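You operate a simulated robot arm through the tools that you are given. There is no shell and no other tool. Be economical: measure what you need, move in short steps, check, and stop when the job is done.

Carry out the task below with a simulated robot arm. There is one attempt and no reset: what you move stays moved.

Task
Make up a fresh soak bath and stand the grey basket in it.
Fine: shut the drain lever of the empty basin, open the blue handle by the high soap pump till the water is past the blue line and shut it, add two pumps of soap and stir with a quarter turn of the handwheel. The rinse pump, filter valve and bleed button stay.

Only the result counts: the job must be done as asked and must still hold three seconds after the hand-in. Knocking over, shifting, dropping, spilling or breaking anything else fails it.

Robot
A 6-joint arm with a two-finger parallel gripper, fixed in place. Base frame: the origin is at the foot of the arm, x ahead of it, y to its left, z up. Readings come in mm, rad, newtons and seconds.
With the tool pointing down near the work surface it reaches from about 180 to 840 mm from the base axis. Its first joint turns from -2.897 to 2.897 rad. Payload 3.91 kg.
The tool frame sits at the grasp point between the pads (the TCP): z along the fingers, y along the line on which they close. The tips reach 30 mm beyond it. The gripper opens to 110 mm. The fingers are 20 mm wide and 10 mm thick; the gripper's body (48 by 112 mm) begins 55 mm behind the TCP.
Orientation is that of the tool frame in the base frame, as [roll, pitch, yaw] about the fixed x, y, z axes, in that order (R = Rz(yaw) Ry(pitch) Rx(roll)). With the fingers straight down and closing along the base's y, the tool's x points along the base's -x, its y along +y and its z along -z.

Tools
- The arm moves only by the tool step_arm. Its argument "commands" is a list of rows, each a list of 2 entries, a list of its own where there are three numbers: the shift along the tool's x, y, z in units of 250 mm (1.0 is 250 mm), then the turn, a rotation vector about the tool's x, y, z in units of 45 degrees (1.0 is 45 degrees). In form: [[[tx, ty, tz], [ax, ay, az]], ...]. A call has 1 to 20 rows; each row is the pose to reach, as a shift and turn from the pose commanded when the call began, along the tool's axes at that moment. "hand" is the finger opening in mm, from 0 to 110, set as the call begins (left out, the last holds). A call with a number of a shift or a turn outside -1 to 1 is refused whole. Each row takes 0.2 s and may step no farther than 50 mm and 0.15 rad from the row before; otherwise, or with a gripper value out of range, the whole call is refused. Where a pose cannot be reached the arm comes as near as it can. A force on the tool above 90 N (or 10 N above the force at the start of the call, whichever is more), or a blocked arm, ends the call early, and 0.2 s more pass. Each finger travels about 108 mm/s and halts on what it meets, pressing with about 23 N; the grip force reading is that of the motor and also rises with nothing between the fingers. The clock runs only during rows and for 0.2 s after the last one: add rows that repeat a pose to give the fingers time. The reply holds the time, the measured pose of the TCP, the force on the tool along the base axes, the opening and the grip force, in the units named above and with some noise.
- Cameras (640 x 400 px; columns grow to the right, rows downward): "scene" is fixed at [50.9, -498, 1615.7]; the picture's right is [0.69, -0.72, 0.00], its down [-0.47, -0.44, -0.76] and it looks along [0.55, 0.53, -0.64] (base axes); focal length 214 px, centre (320, 200). "wrist" rides on the gripper at [77, 7, -114] in the tool frame; the picture's right is [-0.09, 1.00, 0.00], its down [-0.80, -0.07, -0.59] and it looks along [-0.59, -0.05, 0.80] (tool axes); focal length 270 px, centre (320, 200). There is no depth. A picture from a camera that has moved, and an enlarged one, comes with that camera's place and axes in the base frame and with its lens.
- get_image(camera): a new picture of that camera. It takes no simulated time.
- slide_trunk(by): slides the trunk up (or, below 0, down) by that many mm; the arm rides with it, the base frame stays. It gives what a move gives, with no picture.
- enlarge(camera, box): a new picture of the part [left, top, right, bottom] of that camera's present view, enlarged. It takes no simulated time.
- job_done(): hands the job in; it is judged then, once.

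Go step by step. Nothing tells you positions but the pictures and the camera data: compare them with the known pose of the tool, close in by small moves and look again before you grip or let go. The budget is 120 turns and 76 pictures, counting those below and the enlarged ones. Unless the task says otherwise, let go and move clear before handing in, and close with one line.

The tools are called after "Request:" as a command line: name --argument value ..., lists and objects as JSON in quotes. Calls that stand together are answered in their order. step_arm: Moves the arm, as the interface text tells. Its arguments: {"type":"object","properties":{"commands":{"type":"array","items":{"type":"array"}},"hand":{"type":"number"}},"required":["commands"]} The other tools are called the same way: slide_trunk (by) slides the trunk up or down; get_image (camera) takes a picture; enlarge (camera, box) takes an enlarged picture of a part of a camera's view; job_done () hands the job in.

At the start:

```text
time_s: 0.0
tcp_pos: [248.7, -258.9, 1400.7]
orientation: [-3.14, 0.0, 3.14]
force: [-0.4, 0.3, 0.1]
width: 110.2
gripper_force: 0.1
trunk travel left (down, up): [-490.0, 50.0]
```

scene: 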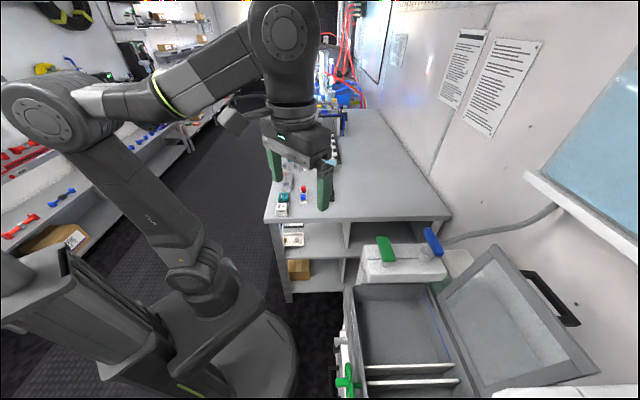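
wrist: 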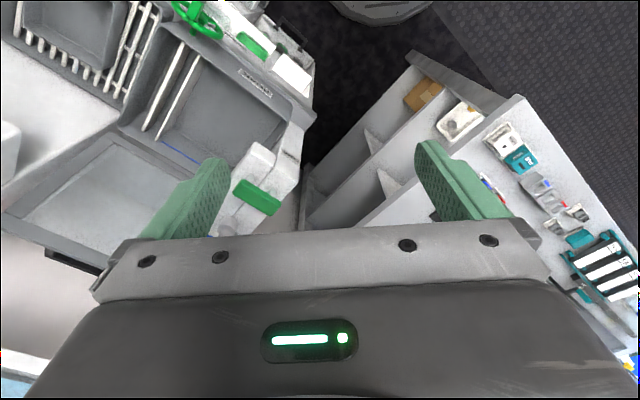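

I see a basin unit at the right of the robot, with a drain compartment, green and blue handles and a lid. I'll enlarge the views to identify the parts.

Request:
enlarge --camera "scene" --box '[320, 200, 640, 400]'

Request:
enlarge --camera "wrist" --box '[0, 0, 340, 212]'

```text
2.00 times, centred on (480, 300) of scene
camera zoom: at [50.9, -498.0, 1615.7], right [0.69, -0.72, 0.0], down [-0.47, -0.44, -0.76], along [0.55, 0.53, -0.64], focal length 429 px, centre (0, 0)
```

zoom: 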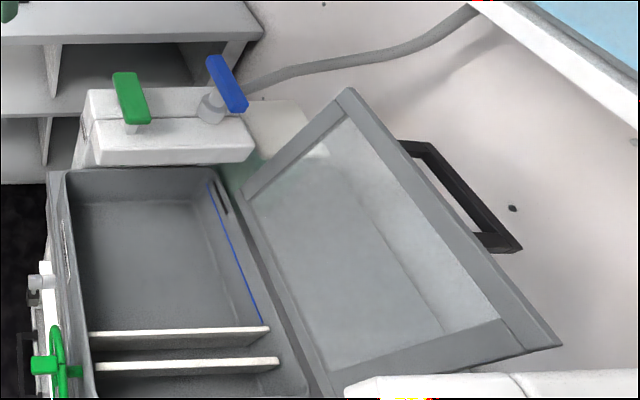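

```text
1.88 times, centred on (170, 106) of wrist
camera zoom: at [170.8, -251.1, 1513.6], right [0.09, 1.0, 0.0], down [0.8, -0.07, 0.59], along [0.59, -0.05, -0.8], focal length 509 px, centre (602, 377)
```

zoom: 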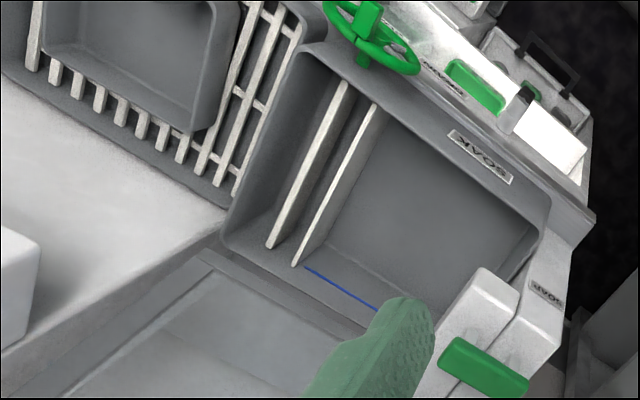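

The SOAK basin has a lever, soap pump and handwheel on its near edge. I'll turn the tool to look more to the right.

Request:
step_arm --commands '[[[0, 0, 0], [0, 0, 0.18]], [[0, 0, 0], [0, 0, 0.36]], [[0, 0, 0], [0, 0, 0.54]], [[0, 0, 0], [0, 0, 0.72]], [[0, 0, 0], [0, 0, 0.9]], [[0, 0, 0], [0, 0, 1.0]]]'

Request:
get_image --camera "wrist"

```text
time_s: 1.4
tcp_pos: [249.5, -258.1, 1399.1]
orientation: [-3.141, -0.002, 2.355]
force: [-0.1, 0.5, -0.9]
width: 110.2
gripper_force: 0.1
trunk travel left (down, up): [-490.0, 50.0]
```

```text
71 pictures are left
camera wrist: at [198.6, -198.7, 1513.8], right [0.77, 0.64, 0.0], down [0.52, -0.62, 0.59], along [0.38, -0.46, -0.8], focal length 270 px, centre (320, 200)
```

wrist: 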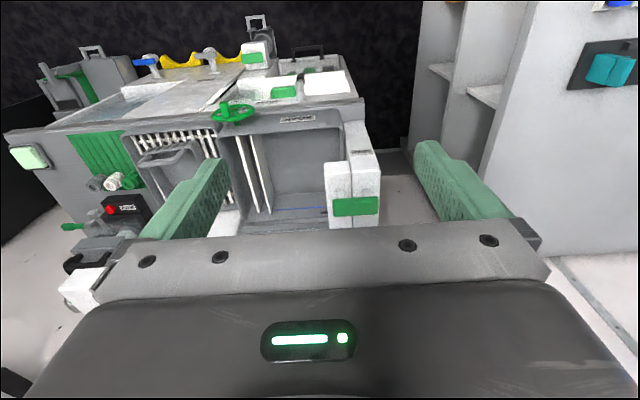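

The unit extends toward −y. I'll carry the camera over it, high up, for an overview.

Request:
step_arm --commands '[[[-0.095, -0.141, -0.033], [0, 0, -0.167]], [[-0.189, -0.283, -0.067], [0, 0, -0.333]], [[-0.284, -0.424, -0.1], [0, 0, -0.5]], [[-0.378, -0.565, -0.133], [0, 0, -0.667]], [[-0.473, -0.707, -0.167], [0, 0, -0.833]], [[-0.567, -0.848, -0.2], [0, 0, -1.0]], [[-0.567, -0.848, -0.2], [0, 0, -1.0]]]'

Request:
get_image --camera "wrist"

Request:
get_image --camera "scene"

```text
time_s: 3.0
tcp_pos: [189.9, -487.5, 1385.0]
orientation: [-3.137, 0.002, -3.14]
force: [0.3, -0.4, 0.3]
width: 109.9
gripper_force: 0.0
out of reach, approached as far as the arm can: row 2, 3, 4, 5, 6, 7
trunk travel left (down, up): [-490.0, 50.0]
```

```text
70 pictures are left
camera wrist: at [112.8, -478.9, 1498.5], right [0.09, 1.0, -0.01], down [0.8, -0.07, 0.6], along [0.59, -0.06, -0.8], focal length 270 px, centre (320, 200)
```

wrist: 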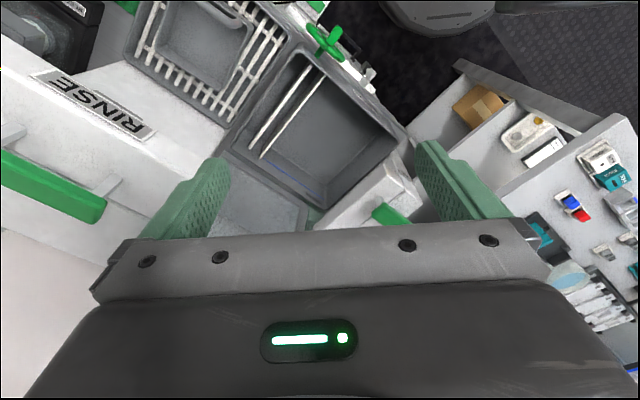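

```text
69 pictures are left
```

scene: 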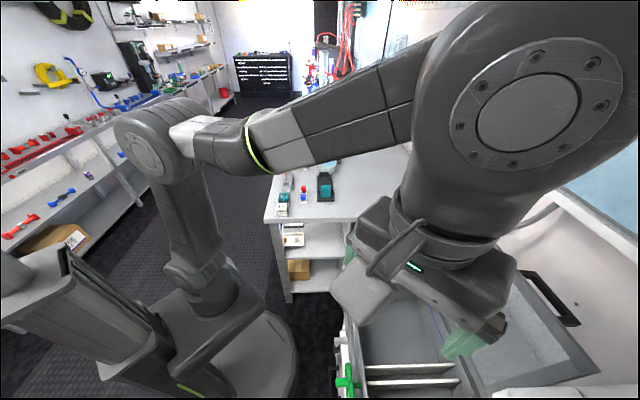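

The RINSE station is at far −y and SOAK is nearer. I'll come back and look along −y from the robot side for a fuller view.

Request:
step_arm --commands '[[[-0.1, 0.14, 0], [0, 0, 0.167]], [[-0.2, 0.28, 0], [0, 0, 0.333]], [[-0.3, 0.42, 0], [0, 0, 0.5]], [[-0.4, 0.56, 0], [0, 0, 0.667]], [[-0.5, 0.7, 0], [0, 0, 0.833]], [[-0.6, 0.84, 0], [0, 0, 1.0]], [[-0.6, 0.98, 0], [0, 0, 1.0]]]'

Request:
step_arm --commands '[[[0, 0, 0], [0, 0, 0.18]], [[0, 0, 0], [0, 0, 0.36]], [[0, 0, 0], [0, 0, 0.54]], [[0, 0, 0], [0, 0, 0.72]], [[0, 0, 0], [0, 0, 0.9]], [[0, 0, 0], [0, 0, 1.0]]]'

Request:
get_image --camera "wrist"

```text
time_s: 4.6
tcp_pos: [341.6, -240.4, 1385.6]
orientation: [-3.141, 0.001, 2.355]
force: [0.2, -0.1, 0.6]
width: 110.2
gripper_force: 0.0
trunk travel left (down, up): [-490.0, 50.0]
```

```text
time_s: 6.0
tcp_pos: [340.1, -242.1, 1386.6]
orientation: [3.14, -0.001, 1.569]
force: [-0.1, -0.8, 1.4]
width: 109.9
gripper_force: 0.1
trunk travel left (down, up): [-490.0, 50.0]
```

```text
68 pictures are left
camera wrist: at [346.8, -163.6, 1500.9], right [1.0, -0.09, 0.0], down [-0.07, -0.8, 0.59], along [-0.05, -0.59, -0.8], focal length 270 px, centre (320, 200)
```

wrist: 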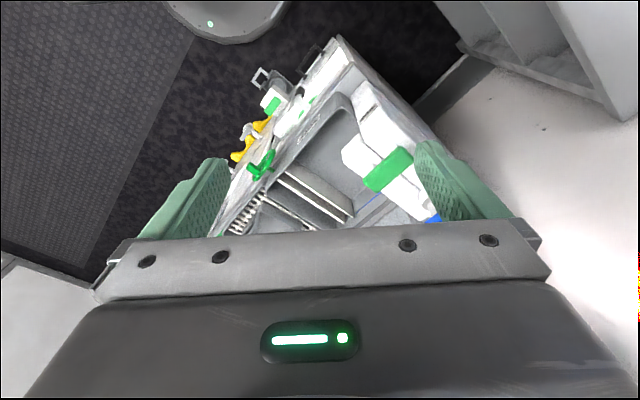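

The unit's front faces the robot diagonally. I'll go back to the 45° view and enlarge it.

Request:
step_arm --commands '[[[-0.033, -0.093, 0.04], [0, 0, -0.167]], [[-0.067, -0.187, 0.08], [0, 0, -0.333]], [[-0.1, -0.28, 0.12], [0, 0, -0.5]], [[-0.133, -0.373, 0.16], [0, 0, -0.667]], [[-0.167, -0.467, 0.2], [0, 0, -0.833]], [[-0.2, -0.56, 0.24], [0, 0, -1.0]]]'

Request:
enlarge --camera "wrist" --box '[0, 0, 220, 240]'

Request:
enlarge --camera "wrist" --box '[180, 0, 460, 220]'

```text
time_s: 7.4
tcp_pos: [199.0, -291.6, 1328.4]
orientation: [3.141, 0.001, 2.357]
force: [-1.0, 0.5, 0.5]
width: 109.8
gripper_force: 0.1
trunk travel left (down, up): [-490.0, 50.0]
```

```text
1.67 times, centred on (110, 120) of wrist
camera zoom: at [149.7, -231.2, 1441.2], right [0.77, 0.64, 0.0], down [0.52, -0.62, 0.59], along [0.38, -0.46, -0.8], focal length 450 px, centre (670, 333)
```

zoom: 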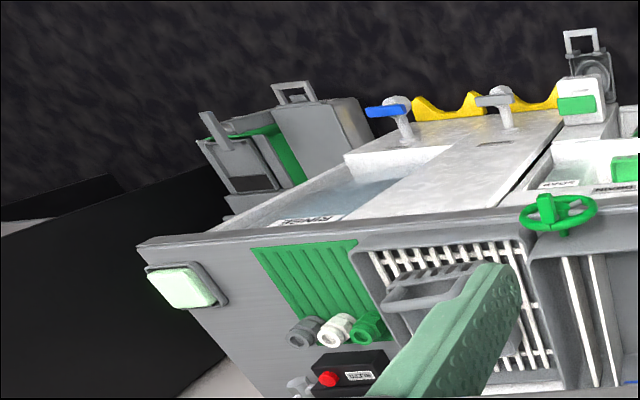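

```text
1.82 times, centred on (320, 110) of wrist
camera zoom: at [149.7, -231.2, 1441.2], right [0.77, 0.64, 0.0], down [0.52, -0.62, 0.59], along [0.38, -0.46, -0.8], focal length 491 px, centre (320, 364)
```

zoom: 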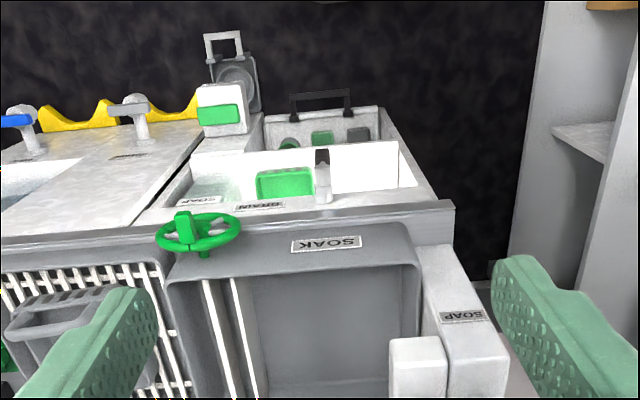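

The picture is upside-down (row grows away from the robot). I'll zoom in on the front part and the rinse part for details.

Request:
enlarge --camera "wrist" --box '[220, 10, 400, 122]'

Request:
enlarge --camera "wrist" --box '[90, 20, 270, 132]'

```text
3.56 times, centred on (310, 66) of wrist
camera zoom: at [149.7, -231.2, 1441.2], right [0.77, 0.64, 0.0], down [0.52, -0.62, 0.59], along [0.38, -0.46, -0.8], focal length 961 px, centre (356, 676)
```

zoom: 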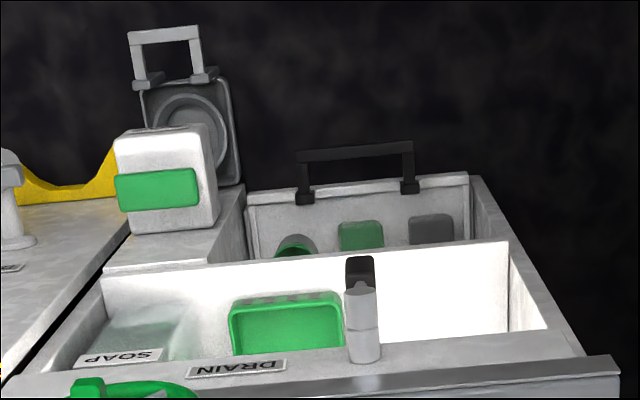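

```text
3.56 times, centred on (180, 76) of wrist
camera zoom: at [149.7, -231.2, 1441.2], right [0.77, 0.64, 0.0], down [0.52, -0.62, 0.59], along [0.38, -0.46, -0.8], focal length 961 px, centre (818, 641)
```

zoom: 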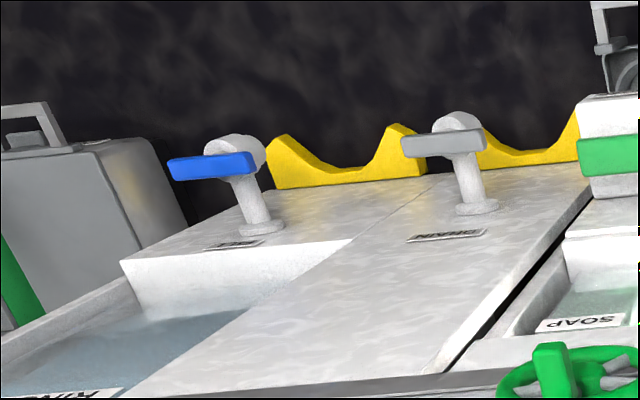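

The front panel is vertical and carries taps and levers that face the robot. I'll tilt the tool and lower it to look at the front face.

Request:
step_arm --commands '[[[0, 0, 0.16], [0, -0.18, 0]], [[0, 0, 0.32], [0, -0.36, 0]], [[0, 0, 0.48], [0, -0.54, 0]], [[0, 0, 0.64], [0, -0.72, 0]], [[0, 0, 0.8], [0, -0.9, 0]], [[0.1, 0, 0.9], [0, -0.9, 0]]]'

Request:
get_image --camera "wrist"

```text
time_s: 8.8
tcp_pos: [182.6, -273.5, 1103.0]
orientation: [-3.142, 0.707, 2.358]
force: [-0.7, 0.8, 0.3]
width: 109.9
gripper_force: 0.0
trunk travel left (down, up): [-490.0, 50.0]
```

```text
63 pictures are left
camera wrist: at [93.6, -173.7, 1139.7], right [0.75, 0.66, 0.06], down [0.11, -0.21, 0.97], along [0.65, -0.72, -0.23], focal length 270 px, centre (320, 200)
```

wrist: 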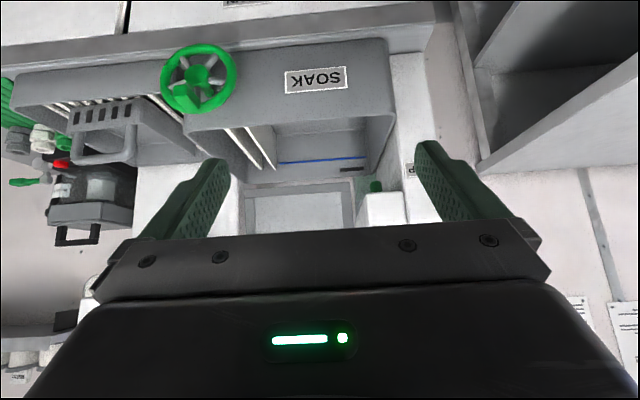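

The SOAK basin stands above a counter edge and the lower front panel is out of view. I'll lower the trunk to see it.

Request:
slide_trunk --by -220

Request:
get_image --camera "wrist"

```text
time_s: 11.1
tcp_pos: [183.7, -273.8, 884.4]
orientation: [-3.14, 0.708, 2.358]
force: [0.9, 0.3, 0.1]
width: 109.8
gripper_force: 0.0
trunk travel left (down, up): [-270.0, 270.0]
```

```text
62 pictures are left
camera wrist: at [93.9, -174.2, 920.1], right [0.75, 0.66, 0.06], down [0.11, -0.21, 0.97], along [0.65, -0.72, -0.23], focal length 270 px, centre (320, 200)
```

wrist: 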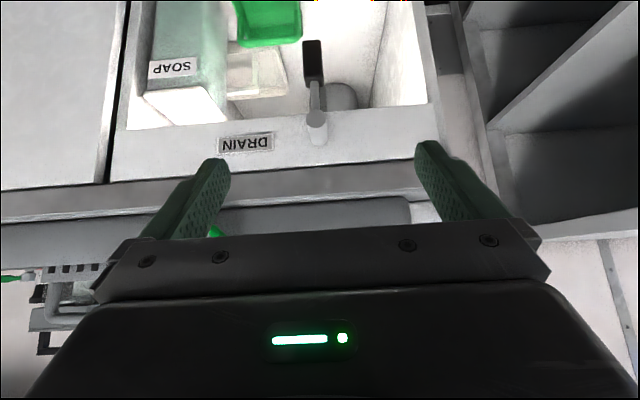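

The DRAIN-labelled lever with a black tip is on the panel under SOAK. I'll go down a bit more to see the whole panel.

Request:
slide_trunk --by -130

Request:
get_image --camera "wrist"

```text
time_s: 12.7
tcp_pos: [182.7, -273.0, 754.7]
orientation: [-3.141, 0.707, 2.357]
force: [0.0, -0.5, -0.6]
width: 109.9
gripper_force: 0.0
trunk travel left (down, up): [-140.0, 400.0]
```

```text
61 pictures are left
camera wrist: at [93.9, -174.2, 790.1], right [0.75, 0.66, 0.06], down [0.11, -0.21, 0.97], along [0.65, -0.72, -0.23], focal length 270 px, centre (320, 200)
```

wrist: 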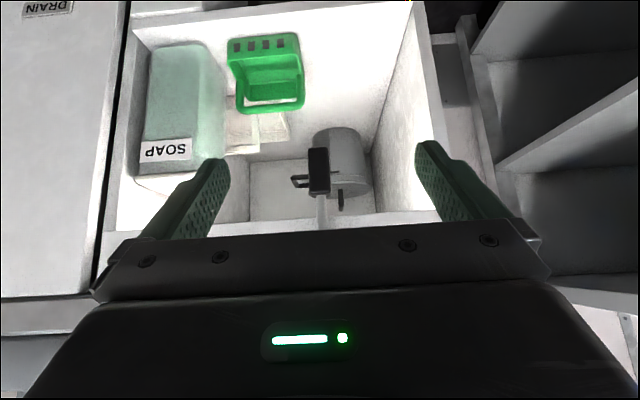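

There's an open cupboard below SOAK with the lever sticking out of its fascia. I'll shift sideways and view the lever and panel from the side.

Request:
step_arm --commands '[[[0.008, -0.12, -0.007], [-0.1, 0, -0.116]], [[0.016, -0.24, -0.014], [-0.2, 0, -0.232]], [[0.024, -0.36, -0.021], [-0.3, 0, -0.349]], [[0.032, -0.48, -0.028], [-0.4, 0, -0.465]], [[0.04, -0.6, -0.035], [-0.497, 0, -0.581]]]'

Request:
get_image --camera "wrist"

Request:
get_image --camera "scene"

```text
time_s: 13.9
tcp_pos: [68.1, -369.2, 753.2]
orientation: [-3.14, 0.708, 2.958]
force: [-0.2, -0.1, 0.7]
width: 109.9
gripper_force: 0.0
trunk travel left (down, up): [-140.0, 400.0]
```

```text
60 pictures are left
camera wrist: at [-62.7, -336.8, 789.4], right [0.25, 0.97, 0.06], down [0.21, -0.11, 0.97], along [0.95, -0.23, -0.23], focal length 270 px, centre (320, 200)
```

wrist: 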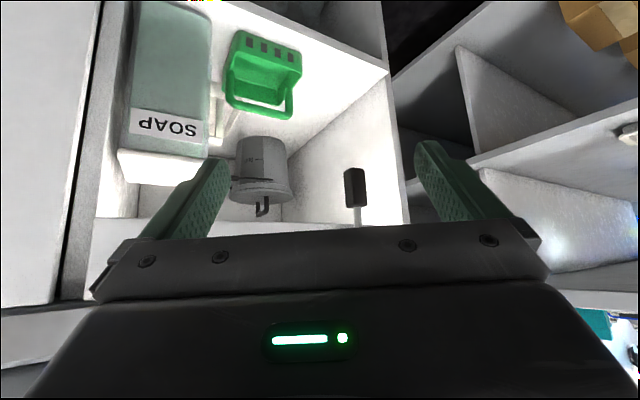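

```text
59 pictures are left
```

scene: 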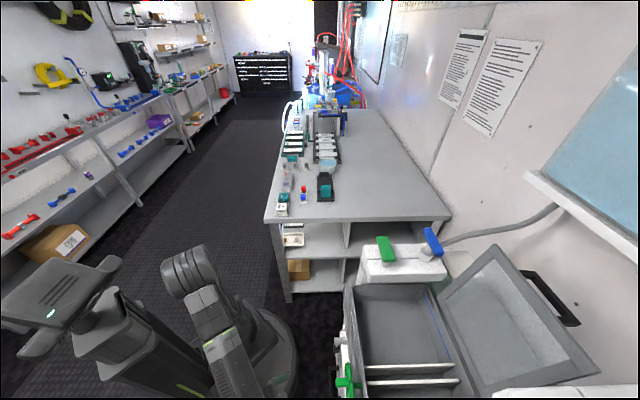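

The lever tip is about (256,−360,698). I'll raise the trunk to see the pivot from this side.

Request:
slide_trunk --by 110

Request:
get_image --camera "wrist"

Request:
enlarge --camera "scene" --box '[320, 225, 480, 400]'

```text
time_s: 15.3
tcp_pos: [67.2, -368.7, 863.8]
orientation: [-3.141, 0.708, 2.955]
force: [0.0, 0.6, -0.8]
width: 110.1
gripper_force: 0.0
trunk travel left (down, up): [-250.0, 290.0]
```

```text
58 pictures are left
camera wrist: at [-62.4, -336.8, 899.3], right [0.25, 0.97, 0.06], down [0.21, -0.11, 0.97], along [0.95, -0.23, -0.23], focal length 270 px, centre (320, 200)
```

wrist: 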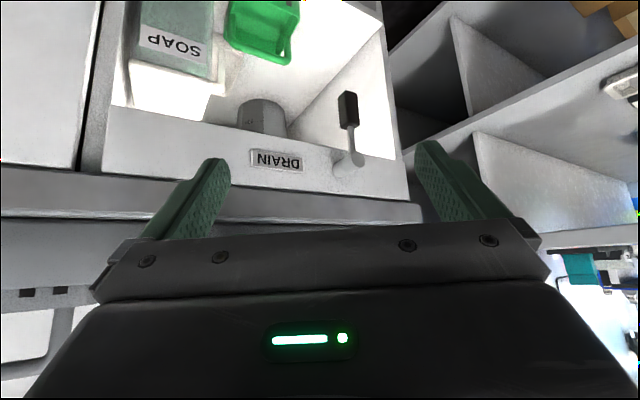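

```text
2.29 times, centred on (400, 312) of scene
camera zoom: at [50.9, -498.0, 1615.7], right [0.69, -0.72, 0.0], down [-0.47, -0.44, -0.76], along [0.55, 0.53, -0.64], focal length 490 px, centre (137, -57)
```

zoom: 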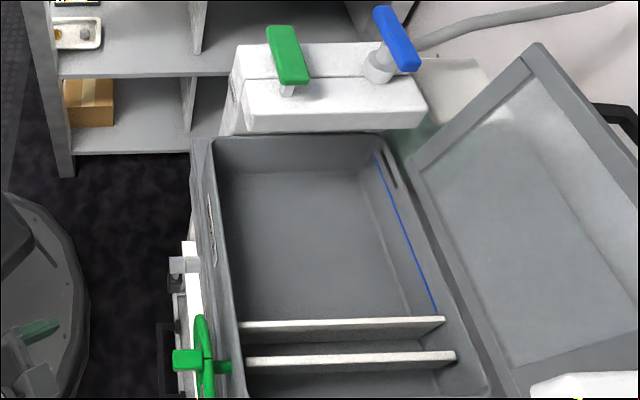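

The lever hangs straight down from a hub near (268,−365,775); the fascia's axis is exactly 45° to the base. Drain shut should mean lever horizontal, so I'll re-align the tool with the panel.

Request:
step_arm --commands '[[[-0.001, 0.103, 0.106], [0.1, 0, 0.116]], [[-0.002, 0.206, 0.213], [0.2, 0, 0.232]], [[-0.004, 0.308, 0.319], [0.3, 0, 0.349]], [[-0.005, 0.411, 0.426], [0.4, 0, 0.465]], [[-0.006, 0.514, 0.532], [0.497, 0, 0.581]]]' --hand 0

Request:
step_arm --commands '[[[0, 0, 0], [0, -0.18, 0]], [[0, 0, 0], [0, -0.36, 0]], [[0, 0, 0], [0, -0.54, 0]], [[0, 0, 0], [0, -0.72, 0]], [[0, 0, 0], [0, -0.9, 0]]]'

Request:
get_image --camera "wrist"

```text
time_s: 16.5
tcp_pos: [177.1, -258.0, 761.7]
orientation: [-3.141, 0.707, 2.355]
force: [0.8, 0.6, 0.2]
width: 0.0
gripper_force: 22.9
trunk travel left (down, up): [-250.0, 290.0]
```

```text
time_s: 17.7
tcp_pos: [164.2, -284.4, 811.4]
orientation: [3.134, 1.415, 2.35]
force: [0.5, -0.9, 0.3]
width: 0.0
gripper_force: 23.4
out of reach, approached as far as the arm can: row 4, 5
trunk travel left (down, up): [-250.0, 290.0]
```

```text
56 pictures are left
camera wrist: at [80.5, -190.1, 752.9], right [0.71, 0.7, 0.09], down [-0.38, 0.28, 0.88], along [0.59, -0.66, 0.46], focal length 270 px, centre (320, 200)
```

wrist: 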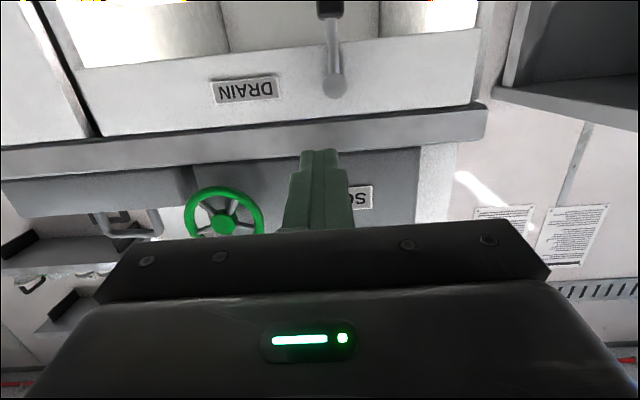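

The tool is nearly horizontal now. Sliding the trunk down 105 mm puts the fingertips at lever-tip height.

Request:
slide_trunk --by -105

Request:
step_arm --commands '[[[0, 0.1, 0.03], [0, 0, 0]], [[0, 0.2, 0.06], [0, 0, 0]], [[0, 0.2, 0.16], [0, 0, 0]], [[0, 0.2, 0.16], [0, 0, 0]]]'

Request:
get_image --camera "wrist"

```text
time_s: 19.1
tcp_pos: [164.9, -283.0, 706.3]
orientation: [3.129, 1.412, 2.346]
force: [-0.4, 0.7, -0.4]
width: 0.2
gripper_force: 22.6
trunk travel left (down, up): [-145.0, 395.0]
```

```text
time_s: 20.1
tcp_pos: [225.5, -284.6, 717.5]
orientation: [3.117, 1.409, 2.332]
force: [0.1, -0.5, -0.1]
width: 0.0
gripper_force: 23.0
out of reach, approached as far as the arm can: row 1, 2, 3, 4
trunk travel left (down, up): [-145.0, 395.0]
```

```text
55 pictures are left
camera wrist: at [141.0, -191.0, 659.0], right [0.71, 0.7, 0.09], down [-0.38, 0.27, 0.89], along [0.59, -0.67, 0.45], focal length 270 px, centre (320, 200)
```

wrist: 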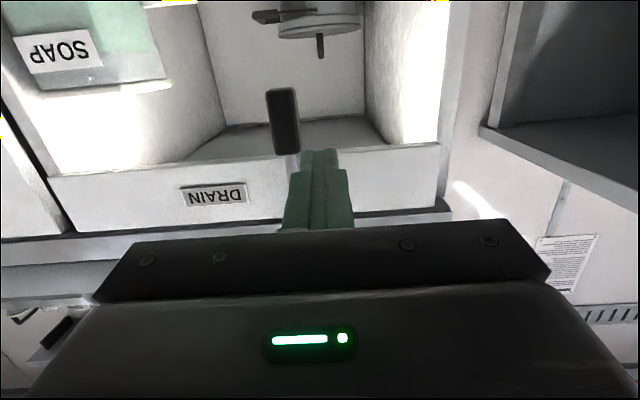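

The tip is at (263,−362,696), confirmed. I'm on its +u side; next I'll move forward beside it.

Request:
step_arm --commands '[[[0, 0.03, 0.1], [0, 0, 0]], [[0, 0.04, 0.2], [0, 0, 0]], [[0, 0.04, 0.29], [0, 0, 0]], [[0, 0.04, 0.29], [0, 0, 0]]]'

Request:
get_image --camera "wrist"

```text
time_s: 21.1
tcp_pos: [282.6, -329.3, 703.9]
orientation: [3.127, 1.411, 2.343]
force: [-1.4, 0.4, 0.4]
width: 0.0
gripper_force: 23.4
trunk travel left (down, up): [-145.0, 395.0]
```

```text
54 pictures are left
camera wrist: at [198.6, -235.2, 646.4], right [0.71, 0.7, 0.09], down [-0.38, 0.27, 0.89], along [0.59, -0.66, 0.46], focal length 270 px, centre (320, 200)
```

wrist: 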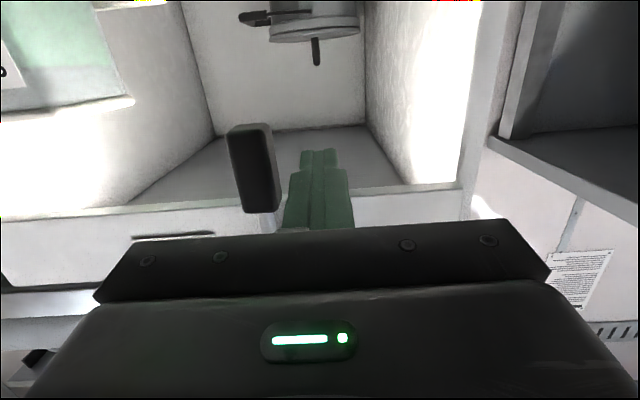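

The closed fingers are beside the lever grip. Now I'll push it toward −u along its arc, first part.

Request:
step_arm --commands '[[[-0.004, -0.064, 0], [0, 0, 0]], [[0.003, -0.11, 0], [0, 0, 0]], [[0.006, -0.164, 0.001], [0, 0, 0]], [[-0.003, -0.215, 0], [0, 0, 0]], [[-0.018, -0.263, -0.003], [0, 0, 0]]]'

Request:
get_image --camera "wrist"

```text
time_s: 21.9
tcp_pos: [268.0, -342.3, 705.1]
orientation: [-3.099, 1.415, 2.443]
force: [98.7, 39.8, 17.6]
width: 0.0
gripper_force: 22.9
trunk travel left (down, up): [-145.0, 395.0]
stopped in row 3: the force on the tool passed its limit (the readings are from after the stop); the commanded pose is now the measured one
```

```text
53 pictures are left
camera wrist: at [179.8, -251.7, 646.2], right [0.68, 0.73, 0.08], down [-0.39, 0.26, 0.88], along [0.62, -0.63, 0.46], focal length 270 px, centre (320, 200)
```

wrist: 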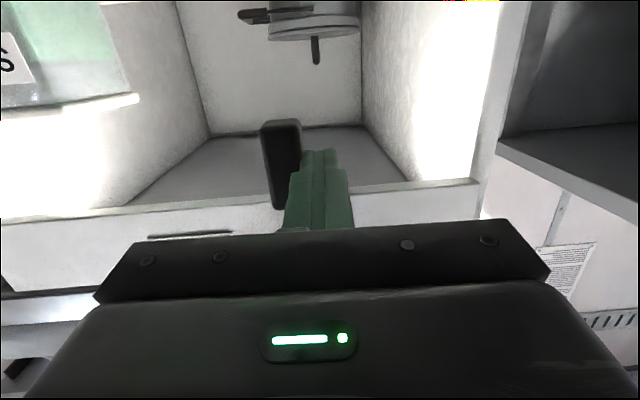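

The lever won't go toward −u, so it must turn toward +u. I'll back out, go round to its other side and push the other way.

Request:
step_arm --commands '[[[0, 0.04, 0], [0, 0, 0]], [[0, 0.04, -0.18], [0.057, 0, 0]], [[0, 0.04, -0.33], [0.057, 0, 0]], [[0, -0.12, -0.33], [0.057, 0, 0]], [[0, -0.24, -0.33], [0.057, 0, 0]], [[0, -0.24, -0.33], [0.057, 0, 0]]]'

Request:
get_image --camera "wrist"

```text
time_s: 23.3
tcp_pos: [159.3, -335.9, 718.2]
orientation: [-3.1, 1.414, 2.373]
force: [0.8, 0.3, 0.4]
width: 0.0
gripper_force: 22.6
trunk travel left (down, up): [-145.0, 395.0]
```

```text
52 pictures are left
camera wrist: at [77.2, -240.8, 658.9], right [0.73, 0.68, 0.08], down [-0.37, 0.29, 0.88], along [0.58, -0.67, 0.46], focal length 270 px, centre (320, 200)
```

wrist: 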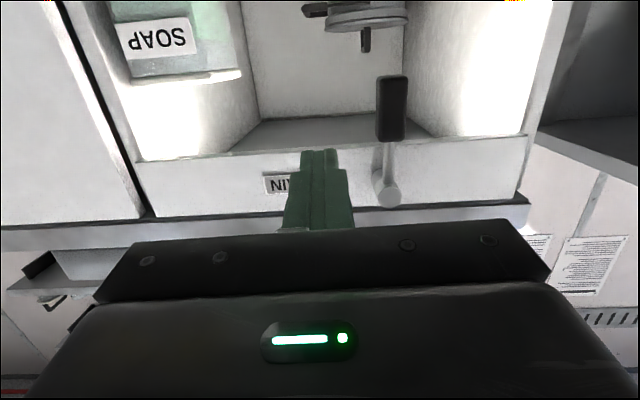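

The lever hangs to the right of the fingers as before. I'll go forward beside it on the −u side.

Request:
step_arm --commands '[[[0, 0.03, 0.11], [0, 0, 0]], [[0, 0.06, 0.22], [0, 0, 0]], [[0, 0.08, 0.332], [0, 0, 0]], [[0, 0.08, 0.332], [0, 0, 0]]]'

Request:
get_image --camera "wrist"

```text
time_s: 24.3
tcp_pos: [232.6, -382.3, 703.9]
orientation: [-3.103, 1.414, 2.373]
force: [0.2, -0.2, 0.5]
width: 0.0
gripper_force: 23.0
trunk travel left (down, up): [-145.0, 395.0]
```

```text
51 pictures are left
camera wrist: at [149.2, -285.8, 645.1], right [0.73, 0.68, 0.08], down [-0.37, 0.29, 0.88], along [0.58, -0.67, 0.46], focal length 270 px, centre (320, 200)
```

wrist: 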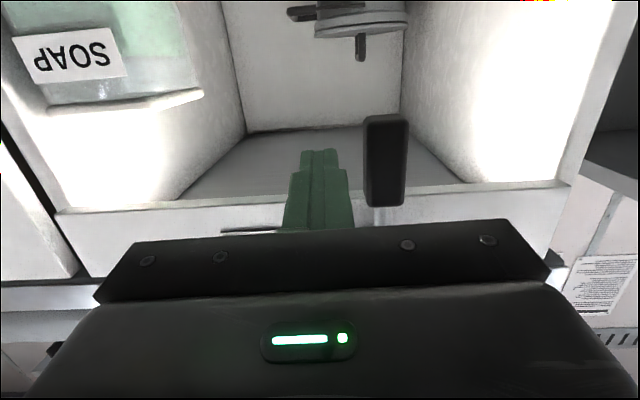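

Now I'll push toward +u along the arc.

Request:
step_arm --commands '[[[-0.004, 0.068, 0], [0, 0, 0]], [[0.003, 0.115, -0.004], [0, 0, 0]], [[0.006, 0.168, -0.008], [0, 0, 0]], [[-0.003, 0.22, -0.012], [0, 0, 0]], [[-0.018, 0.267, -0.016], [0, 0, 0]], [[-0.043, 0.31, -0.021], [0, 0, 0]], [[-0.074, 0.35, -0.026], [0, 0, 0]]]'

Request:
get_image --camera "wrist"

```text
time_s: 25.9
tcp_pos: [290.2, -317.7, 721.7]
orientation: [-3.1, 1.414, 2.374]
force: [0.2, -0.3, 0.2]
width: 0.0
gripper_force: 23.2
trunk travel left (down, up): [-145.0, 395.0]
```

```text
50 pictures are left
camera wrist: at [208.2, -222.2, 663.4], right [0.73, 0.68, 0.08], down [-0.37, 0.29, 0.88], along [0.58, -0.67, 0.46], focal length 270 px, centre (320, 200)
```

wrist: 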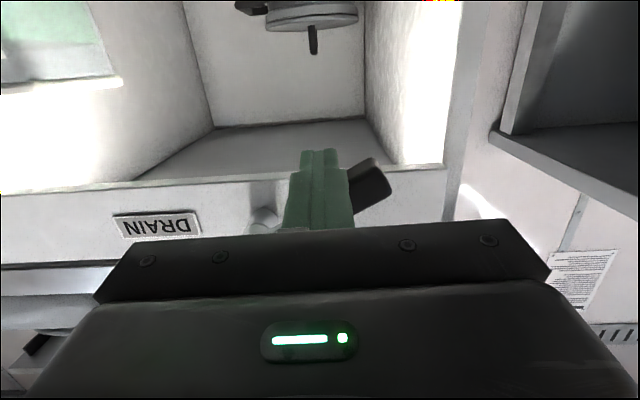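

It works; the lever is at about 60°. I'll continue to horizontal.

Request:
step_arm --commands '[[[-0.04, 0.032, -0.006], [0, 0, 0]], [[-0.08, 0.06, -0.013], [0, 0, 0]], [[-0.126, 0.078, -0.02], [0, 0, 0]], [[-0.177, 0.087, -0.028], [0, 0, 0]]]'

Request:
get_image --camera "wrist"

```text
time_s: 26.9
tcp_pos: [305.4, -305.0, 758.6]
orientation: [-3.135, 1.387, 2.336]
force: [-19.3, -5.4, -73.0]
width: 0.0
gripper_force: 22.5
trunk travel left (down, up): [-145.0, 395.0]
```

```text
49 pictures are left
camera wrist: at [222.3, -207.4, 702.9], right [0.73, 0.68, 0.09], down [-0.35, 0.27, 0.9], along [0.58, -0.69, 0.44], focal length 270 px, centre (320, 200)
```

wrist: 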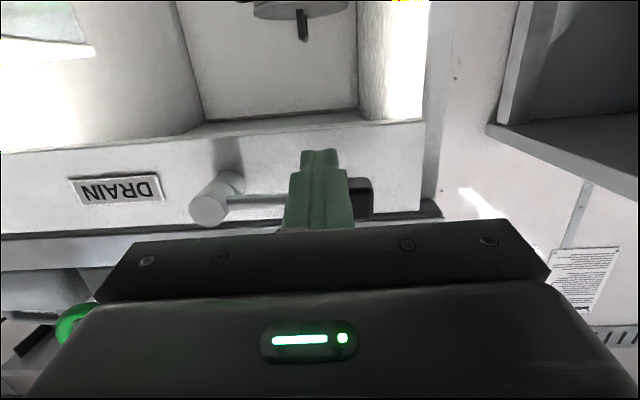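

The lever is horizontal against its stop: the drain is shut. I'll drop off it, retreat, and raise the trunk.

Request:
step_arm --commands '[[[0.08, -0.02, 0], [0, 0, 0]], [[0.08, -0.02, -0.18], [0, 0, 0]], [[0.08, -0.02, -0.36], [0, 0, 0]], [[0.08, -0.02, -0.44], [0, 0, 0]]]'

Request:
get_image --camera "wrist"

Request:
slide_trunk --by 390

```text
time_s: 27.9
tcp_pos: [218.7, -255.2, 783.2]
orientation: [3.092, 1.477, 2.194]
force: [0.1, -0.7, 0.1]
width: 0.2
gripper_force: 23.2
trunk travel left (down, up): [-145.0, 395.0]
```

```text
48 pictures are left
camera wrist: at [148.2, -155.7, 716.8], right [0.78, 0.61, 0.09], down [-0.38, 0.36, 0.85], along [0.49, -0.7, 0.51], focal length 270 px, centre (320, 200)
```

wrist: 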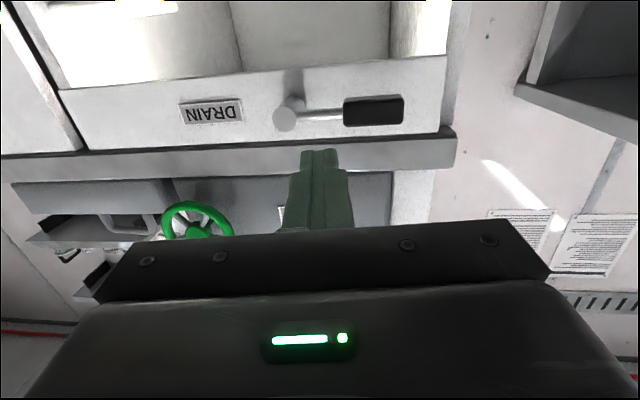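

```text
time_s: 31.6
tcp_pos: [220.7, -255.4, 1172.2]
orientation: [-3.032, 1.47, 2.376]
force: [0.0, 0.2, 0.2]
width: 0.0
gripper_force: 23.3
trunk travel left (down, up): [-535.0, 5.0]
```

Drain shut confirmed. Now I'll tilt back to fingers-down.

Request:
step_arm --commands '[[[-0.05, 0, 0], [0, 0.18, 0]], [[-0.1, 0, 0], [0, 0.36, 0]], [[-0.15, 0, 0], [0, 0.54, 0]], [[-0.2, 0, 0], [0, 0.72, 0]], [[-0.25, 0, 0], [0, 0.9, 0]]]'

Request:
step_arm --commands '[[[-0.05, 0.1, 0], [0, 0.18, 0]], [[-0.1, 0.2, 0], [0, 0.36, 0]], [[-0.15, 0.3, 0], [0, 0.54, 0]], [[-0.2, 0.4, 0], [0, 0.72, 0]], [[-0.25, 0.5, 0], [0, 0.9, 0]]]'

Request:
get_image --camera "wrist"

```text
time_s: 32.8
tcp_pos: [238.8, -235.4, 1217.4]
orientation: [-3.132, 0.703, 2.348]
force: [1.1, -1.1, -0.2]
width: 0.2
gripper_force: 22.4
out of reach, approached as far as the arm can: row 2, 3, 4
trunk travel left (down, up): [-535.0, 5.0]
```

```text
time_s: 34.0
tcp_pos: [361.1, -181.3, 1256.8]
orientation: [-3.134, -0.004, 2.335]
force: [-0.1, -0.8, 0.9]
width: 0.1
gripper_force: 22.9
trunk travel left (down, up): [-535.0, 5.0]
```

```text
47 pictures are left
camera wrist: at [313.2, -120.4, 1370.7], right [0.78, 0.63, -0.01], down [0.51, -0.63, 0.59], along [0.37, -0.47, -0.81], focal length 270 px, centre (320, 200)
```

wrist: 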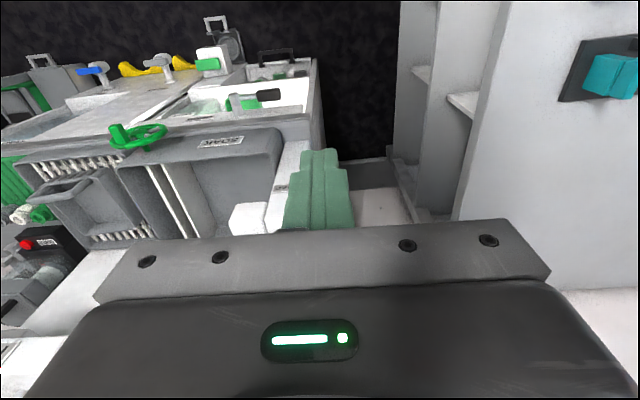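

I'll move forward over the basin corner to see the high soap pump and blue handle.

Request:
step_arm --commands '[[[-0.15, 0, -0.05], [0, 0, 0]], [[-0.3, 0, -0.1], [0, 0, 0]], [[-0.45, 0, -0.15], [0, 0, 0]], [[-0.6, 0, -0.2], [0, 0, 0.025]], [[-0.6, 0, -0.2], [0, 0, 0.025]]]'

Request:
get_image --camera "wrist"

```text
time_s: 35.2
tcp_pos: [462.3, -289.3, 1309.0]
orientation: [-3.135, 0.003, 2.316]
force: [-0.2, 0.2, -0.1]
width: 0.2
gripper_force: 23.2
trunk travel left (down, up): [-535.0, 5.0]
```

```text
46 pictures are left
camera wrist: at [415.6, -225.8, 1421.5], right [0.79, 0.61, -0.01], down [0.49, -0.63, 0.6], along [0.36, -0.47, -0.8], focal length 270 px, centre (320, 200)
```

wrist: 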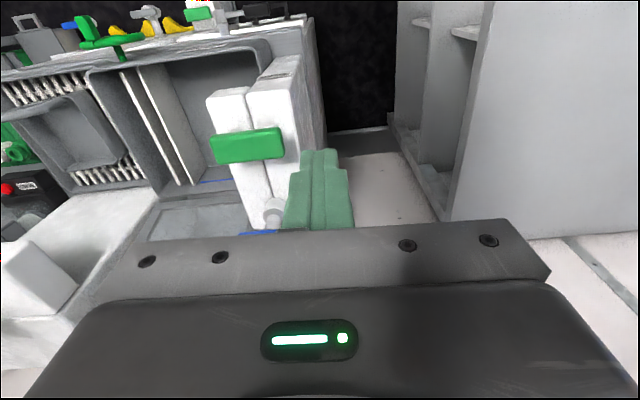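

Green paddle ≈ (431,−378,1146), blue handle ≈ (510,−465,1165). Moving forward for a clear look at both.

Request:
step_arm --commands '[[[-0.15, 0, -0.02], [0, 0, 0.015]], [[-0.3, 0, -0.04], [0, 0, 0.03]], [[-0.45, 0, -0.06], [0, 0, 0.05]], [[-0.45, 0, -0.06], [0, 0, 0.05]]]'

Request:
get_image --camera "wrist"

Request:
enlarge --camera "scene" --box '[360, 210, 480, 290]'

```text
time_s: 36.2
tcp_pos: [539.1, -370.4, 1324.7]
orientation: [-3.137, 0.003, 2.275]
force: [-0.1, -0.5, 1.0]
width: 0.0
gripper_force: 22.9
trunk travel left (down, up): [-535.0, 5.0]
```

```text
45 pictures are left
camera wrist: at [493.0, -305.9, 1437.6], right [0.82, 0.58, -0.01], down [0.47, -0.65, 0.6], along [0.34, -0.49, -0.8], focal length 270 px, centre (320, 200)
```

wrist: 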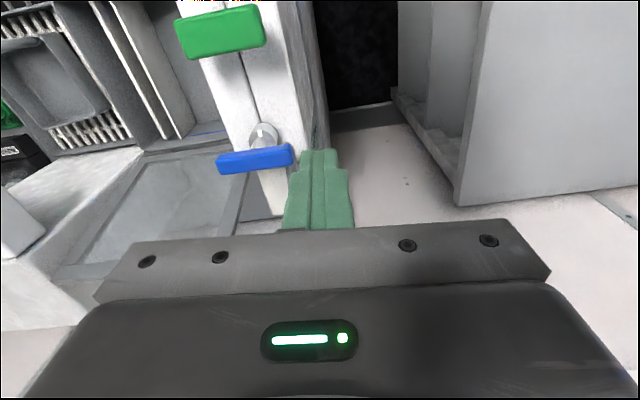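

```text
5.00 times, centred on (420, 250) of scene
camera zoom: at [50.9, -498.0, 1615.7], right [0.69, -0.72, 0.0], down [-0.47, -0.44, -0.76], along [0.55, 0.53, -0.64], focal length 1072 px, centre (-180, -50)
```

zoom: 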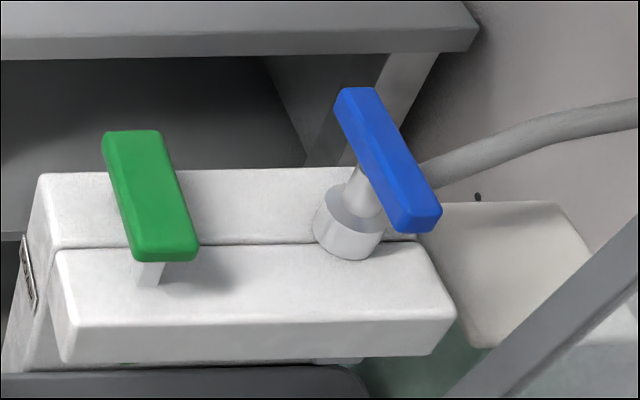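

The blue T-handle centre is (514,−465,1171), a vertical-axis twist handle lying along u. I'll place closed fingers in front of its −u end and look.

Request:
step_arm --commands '[[[-0.022, -0.155, 0], [0, 0, -0.05]], [[-0.044, -0.31, 0], [0, 0, -0.1]], [[-0.066, -0.466, 0.05], [0, 0, -0.1]], [[-0.066, -0.466, 0.2], [0, 0, -0.1]], [[-0.066, -0.466, 0.35], [0, 0, -0.1]], [[-0.066, -0.466, 0.5], [0, 0, -0.1]], [[-0.066, -0.466, 0.5], [0, 0, -0.1]]]'

Request:
get_image --camera "wrist"

Request:
enlarge --camera "scene" --box '[360, 190, 480, 290]'

```text
time_s: 37.8
tcp_pos: [459.6, -459.7, 1195.7]
orientation: [-3.133, 0.001, 2.355]
force: [-0.2, 0.3, 0.0]
width: 0.1
gripper_force: 23.1
trunk travel left (down, up): [-535.0, 5.0]
```

```text
43 pictures are left
camera wrist: at [409.9, -399.1, 1310.2], right [0.77, 0.64, -0.01], down [0.52, -0.61, 0.6], along [0.38, -0.46, -0.8], focal length 270 px, centre (320, 200)
```

wrist: 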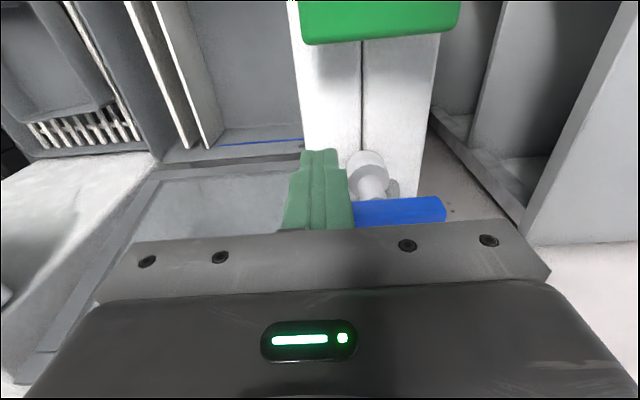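

```text
4.00 times, centred on (420, 240) of scene
camera zoom: at [50.9, -498.0, 1615.7], right [0.69, -0.72, 0.0], down [-0.47, -0.44, -0.76], along [0.55, 0.53, -0.64], focal length 858 px, centre (-80, 40)
```

zoom: 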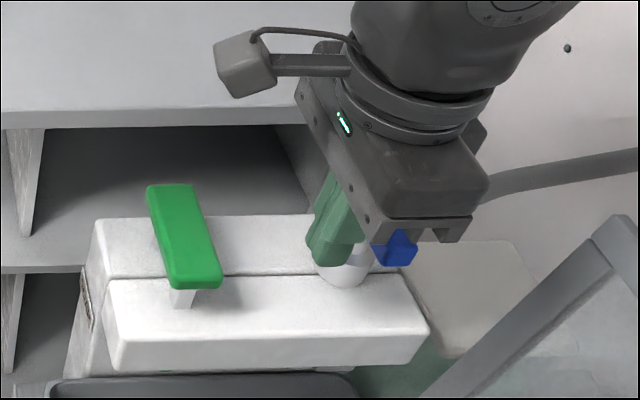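

The fingers sit in front of the −u end. Lowering slightly and pushing that end away from the robot (anticlockwise).

Request:
step_arm --commands '[[[0, 0.008, 0.07], [0, 0, 0]], [[-0.06, 0.008, 0.07], [0, 0, 0]], [[-0.09, 0.004, 0.07], [0, 0, 0]], [[-0.11, -0.005, 0.07], [0, 0, 0]], [[-0.128, -0.013, 0.07], [0, 0, 0]]]'

Request:
get_image --camera "wrist"

```text
time_s: 39.0
tcp_pos: [479.8, -484.0, 1179.8]
orientation: [-3.134, 0.001, 2.356]
force: [-0.2, -0.9, 0.5]
width: 0.0
gripper_force: 23.1
trunk travel left (down, up): [-535.0, 5.0]
```

```text
41 pictures are left
camera wrist: at [430.9, -423.5, 1294.1], right [0.77, 0.64, -0.01], down [0.52, -0.61, 0.6], along [0.38, -0.46, -0.8], focal length 270 px, centre (320, 200)
```

wrist: 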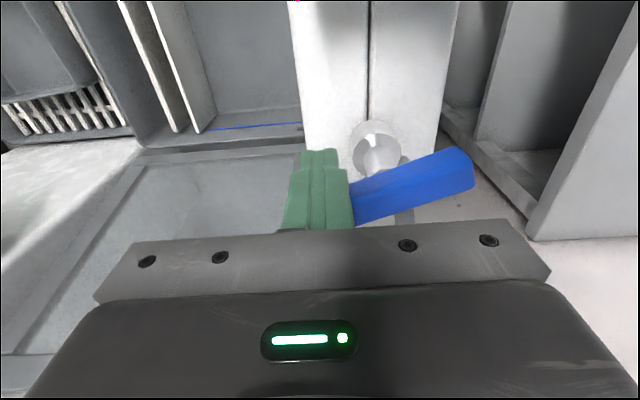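

The handle turns freely. I'll continue the arc to open it.

Request:
step_arm --commands '[[[-0.03, -0.002, 0], [0, 0, 0]], [[-0.057, -0.002, 0], [0, 0, 0]], [[-0.085, 0.006, 0], [0, 0, 0]], [[-0.11, 0.015, 0], [0, 0, 0]], [[-0.133, 0.031, 0], [0, 0, 0]], [[-0.154, 0.05, 0], [0, 0, 0]], [[-0.17, 0.072, 0], [0, 0, 0]]]'

Request:
get_image --camera "wrist"

Request:
enlarge --camera "scene" --box '[320, 220, 520, 400]'

```text
time_s: 40.6
tcp_pos: [520.8, -503.9, 1180.0]
orientation: [-3.134, -0.001, 2.354]
force: [-6.3, -3.1, -0.8]
width: 0.2
gripper_force: 23.4
trunk travel left (down, up): [-535.0, 5.0]
```

```text
40 pictures are left
camera wrist: at [470.6, -443.3, 1294.3], right [0.77, 0.64, -0.01], down [0.52, -0.62, 0.59], along [0.38, -0.46, -0.8], focal length 270 px, centre (320, 200)
```

wrist: 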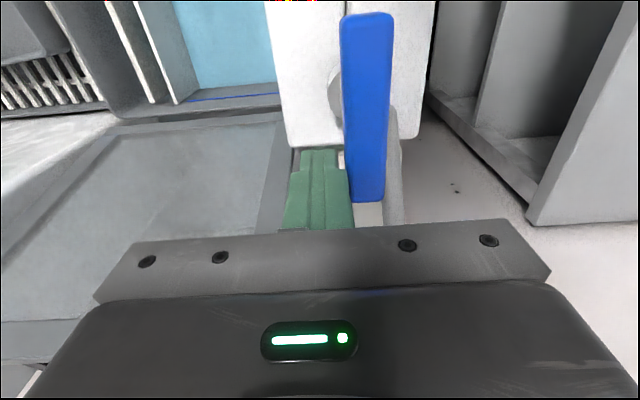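

```text
2.22 times, centred on (420, 310) of scene
camera zoom: at [50.9, -498.0, 1615.7], right [0.69, -0.72, 0.0], down [-0.47, -0.44, -0.76], along [0.55, 0.53, -0.64], focal length 477 px, centre (98, -44)
```

zoom: 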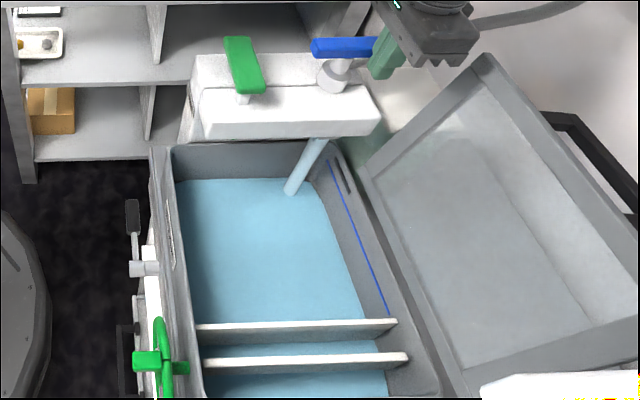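

Water is running in. I'll move to the −u side of the handle's near end, ready to close it, and check the level.

Request:
step_arm --commands '[[[0.05, -0.04, 0], [0, 0, 0]], [[0.22, -0.05, 0], [0, 0, 0]], [[0.274, -0.05, 0], [0, 0, 0]]]'

Request:
enlarge --camera "scene" --box '[350, 260, 510, 400]'

```text
time_s: 41.4
tcp_pos: [465.5, -463.0, 1179.2]
orientation: [-3.135, 0.001, 2.355]
force: [-0.2, -0.4, -0.9]
width: 0.1
gripper_force: 23.1
trunk travel left (down, up): [-535.0, 5.0]
```

```text
2.86 times, centred on (430, 330) of scene
camera zoom: at [50.9, -498.0, 1615.7], right [0.69, -0.72, 0.0], down [-0.47, -0.44, -0.76], along [0.55, 0.53, -0.64], focal length 613 px, centre (6, -171)
```

zoom: 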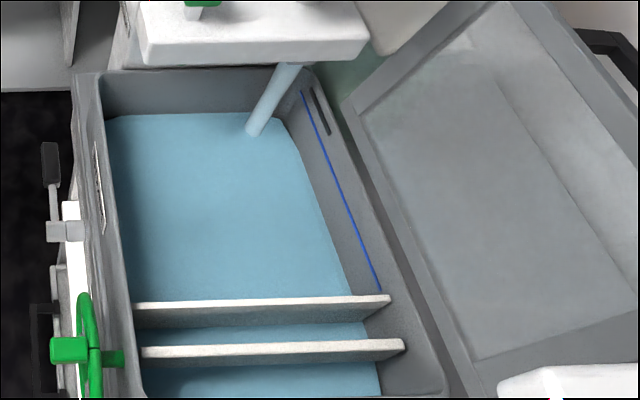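

The level is rising toward the blue line but still below it. I'll wait about 2 s and look again.

Request:
step_arm --commands '[[[0, 0, 0], [0, 0, 0]], [[0, 0, 0], [0, 0, 0]], [[0, 0, 0], [0, 0, 0]], [[0, 0, 0], [0, 0, 0]], [[0, 0, 0], [0, 0, 0]], [[0, 0, 0], [0, 0, 0]], [[0, 0, 0], [0, 0, 0]], [[0, 0, 0], [0, 0, 0]], [[0, 0, 0], [0, 0, 0]]]'

Request:
enlarge --camera "scene" --box '[350, 260, 510, 400]'

```text
time_s: 43.4
tcp_pos: [465.3, -462.3, 1179.2]
orientation: [-3.134, -0.001, 2.354]
force: [0.1, -0.4, -0.7]
width: 0.4
gripper_force: 23.1
trunk travel left (down, up): [-535.0, 5.0]
```

```text
2.86 times, centred on (430, 330) of scene
camera zoom: at [50.9, -498.0, 1615.7], right [0.69, -0.72, 0.0], down [-0.47, -0.44, -0.76], along [0.55, 0.53, -0.64], focal length 613 px, centre (6, -171)
```

zoom: 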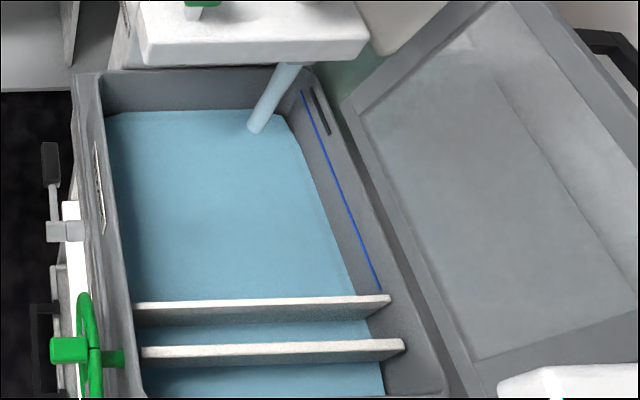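

It's slower than I thought: perhaps 10 s more. Waiting 8 s.

Request:
step_arm --commands '[[[0, 0, 0], [0, 0, 0]], [[0, 0, 0], [0, 0, 0]], [[0, 0, 0], [0, 0, 0]], [[0, 0, 0], [0, 0, 0]], [[0, 0, 0], [0, 0, 0]], [[0, 0, 0], [0, 0, 0]], [[0, 0, 0], [0, 0, 0]], [[0, 0, 0], [0, 0, 0]], [[0, 0, 0], [0, 0, 0]], [[0, 0, 0], [0, 0, 0]], [[0, 0, 0], [0, 0, 0]], [[0, 0, 0], [0, 0, 0]], [[0, 0, 0], [0, 0, 0]], [[0, 0, 0], [0, 0, 0]], [[0, 0, 0], [0, 0, 0]], [[0, 0, 0], [0, 0, 0]], [[0, 0, 0], [0, 0, 0]], [[0, 0, 0], [0, 0, 0]], [[0, 0, 0], [0, 0, 0]], [[0, 0, 0], [0, 0, 0]]]'

Request:
step_arm --commands '[[[0, 0, 0], [0, 0, 0]], [[0, 0, 0], [0, 0, 0]], [[0, 0, 0], [0, 0, 0]], [[0, 0, 0], [0, 0, 0]], [[0, 0, 0], [0, 0, 0]], [[0, 0, 0], [0, 0, 0]], [[0, 0, 0], [0, 0, 0]], [[0, 0, 0], [0, 0, 0]], [[0, 0, 0], [0, 0, 0]], [[0, 0, 0], [0, 0, 0]], [[0, 0, 0], [0, 0, 0]], [[0, 0, 0], [0, 0, 0]], [[0, 0, 0], [0, 0, 0]], [[0, 0, 0], [0, 0, 0]], [[0, 0, 0], [0, 0, 0]], [[0, 0, 0], [0, 0, 0]]]'

Request:
enlarge --camera "scene" --box '[350, 260, 510, 400]'

```text
time_s: 47.6
tcp_pos: [465.9, -461.5, 1179.7]
orientation: [-3.135, 0.0, 2.355]
force: [0.4, -0.9, -0.6]
width: 0.0
gripper_force: 23.3
trunk travel left (down, up): [-535.0, 5.0]
```

```text
time_s: 51.0
tcp_pos: [466.7, -462.5, 1178.1]
orientation: [-3.135, 0.002, 2.354]
force: [-0.3, -0.6, 0.0]
width: 0.2
gripper_force: 23.3
trunk travel left (down, up): [-535.0, 5.0]
```

```text
2.86 times, centred on (430, 330) of scene
camera zoom: at [50.9, -498.0, 1615.7], right [0.69, -0.72, 0.0], down [-0.47, -0.44, -0.76], along [0.55, 0.53, -0.64], focal length 613 px, centre (6, -171)
```

zoom: 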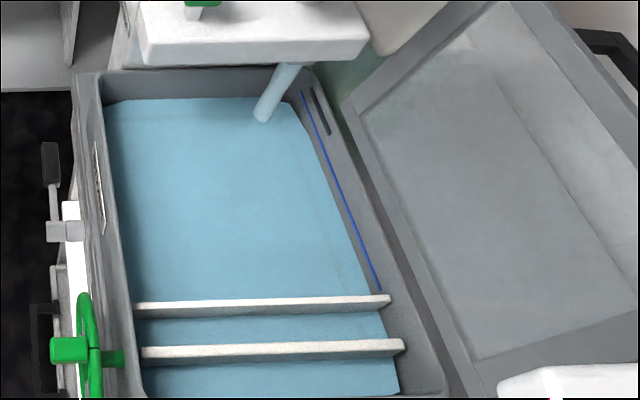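

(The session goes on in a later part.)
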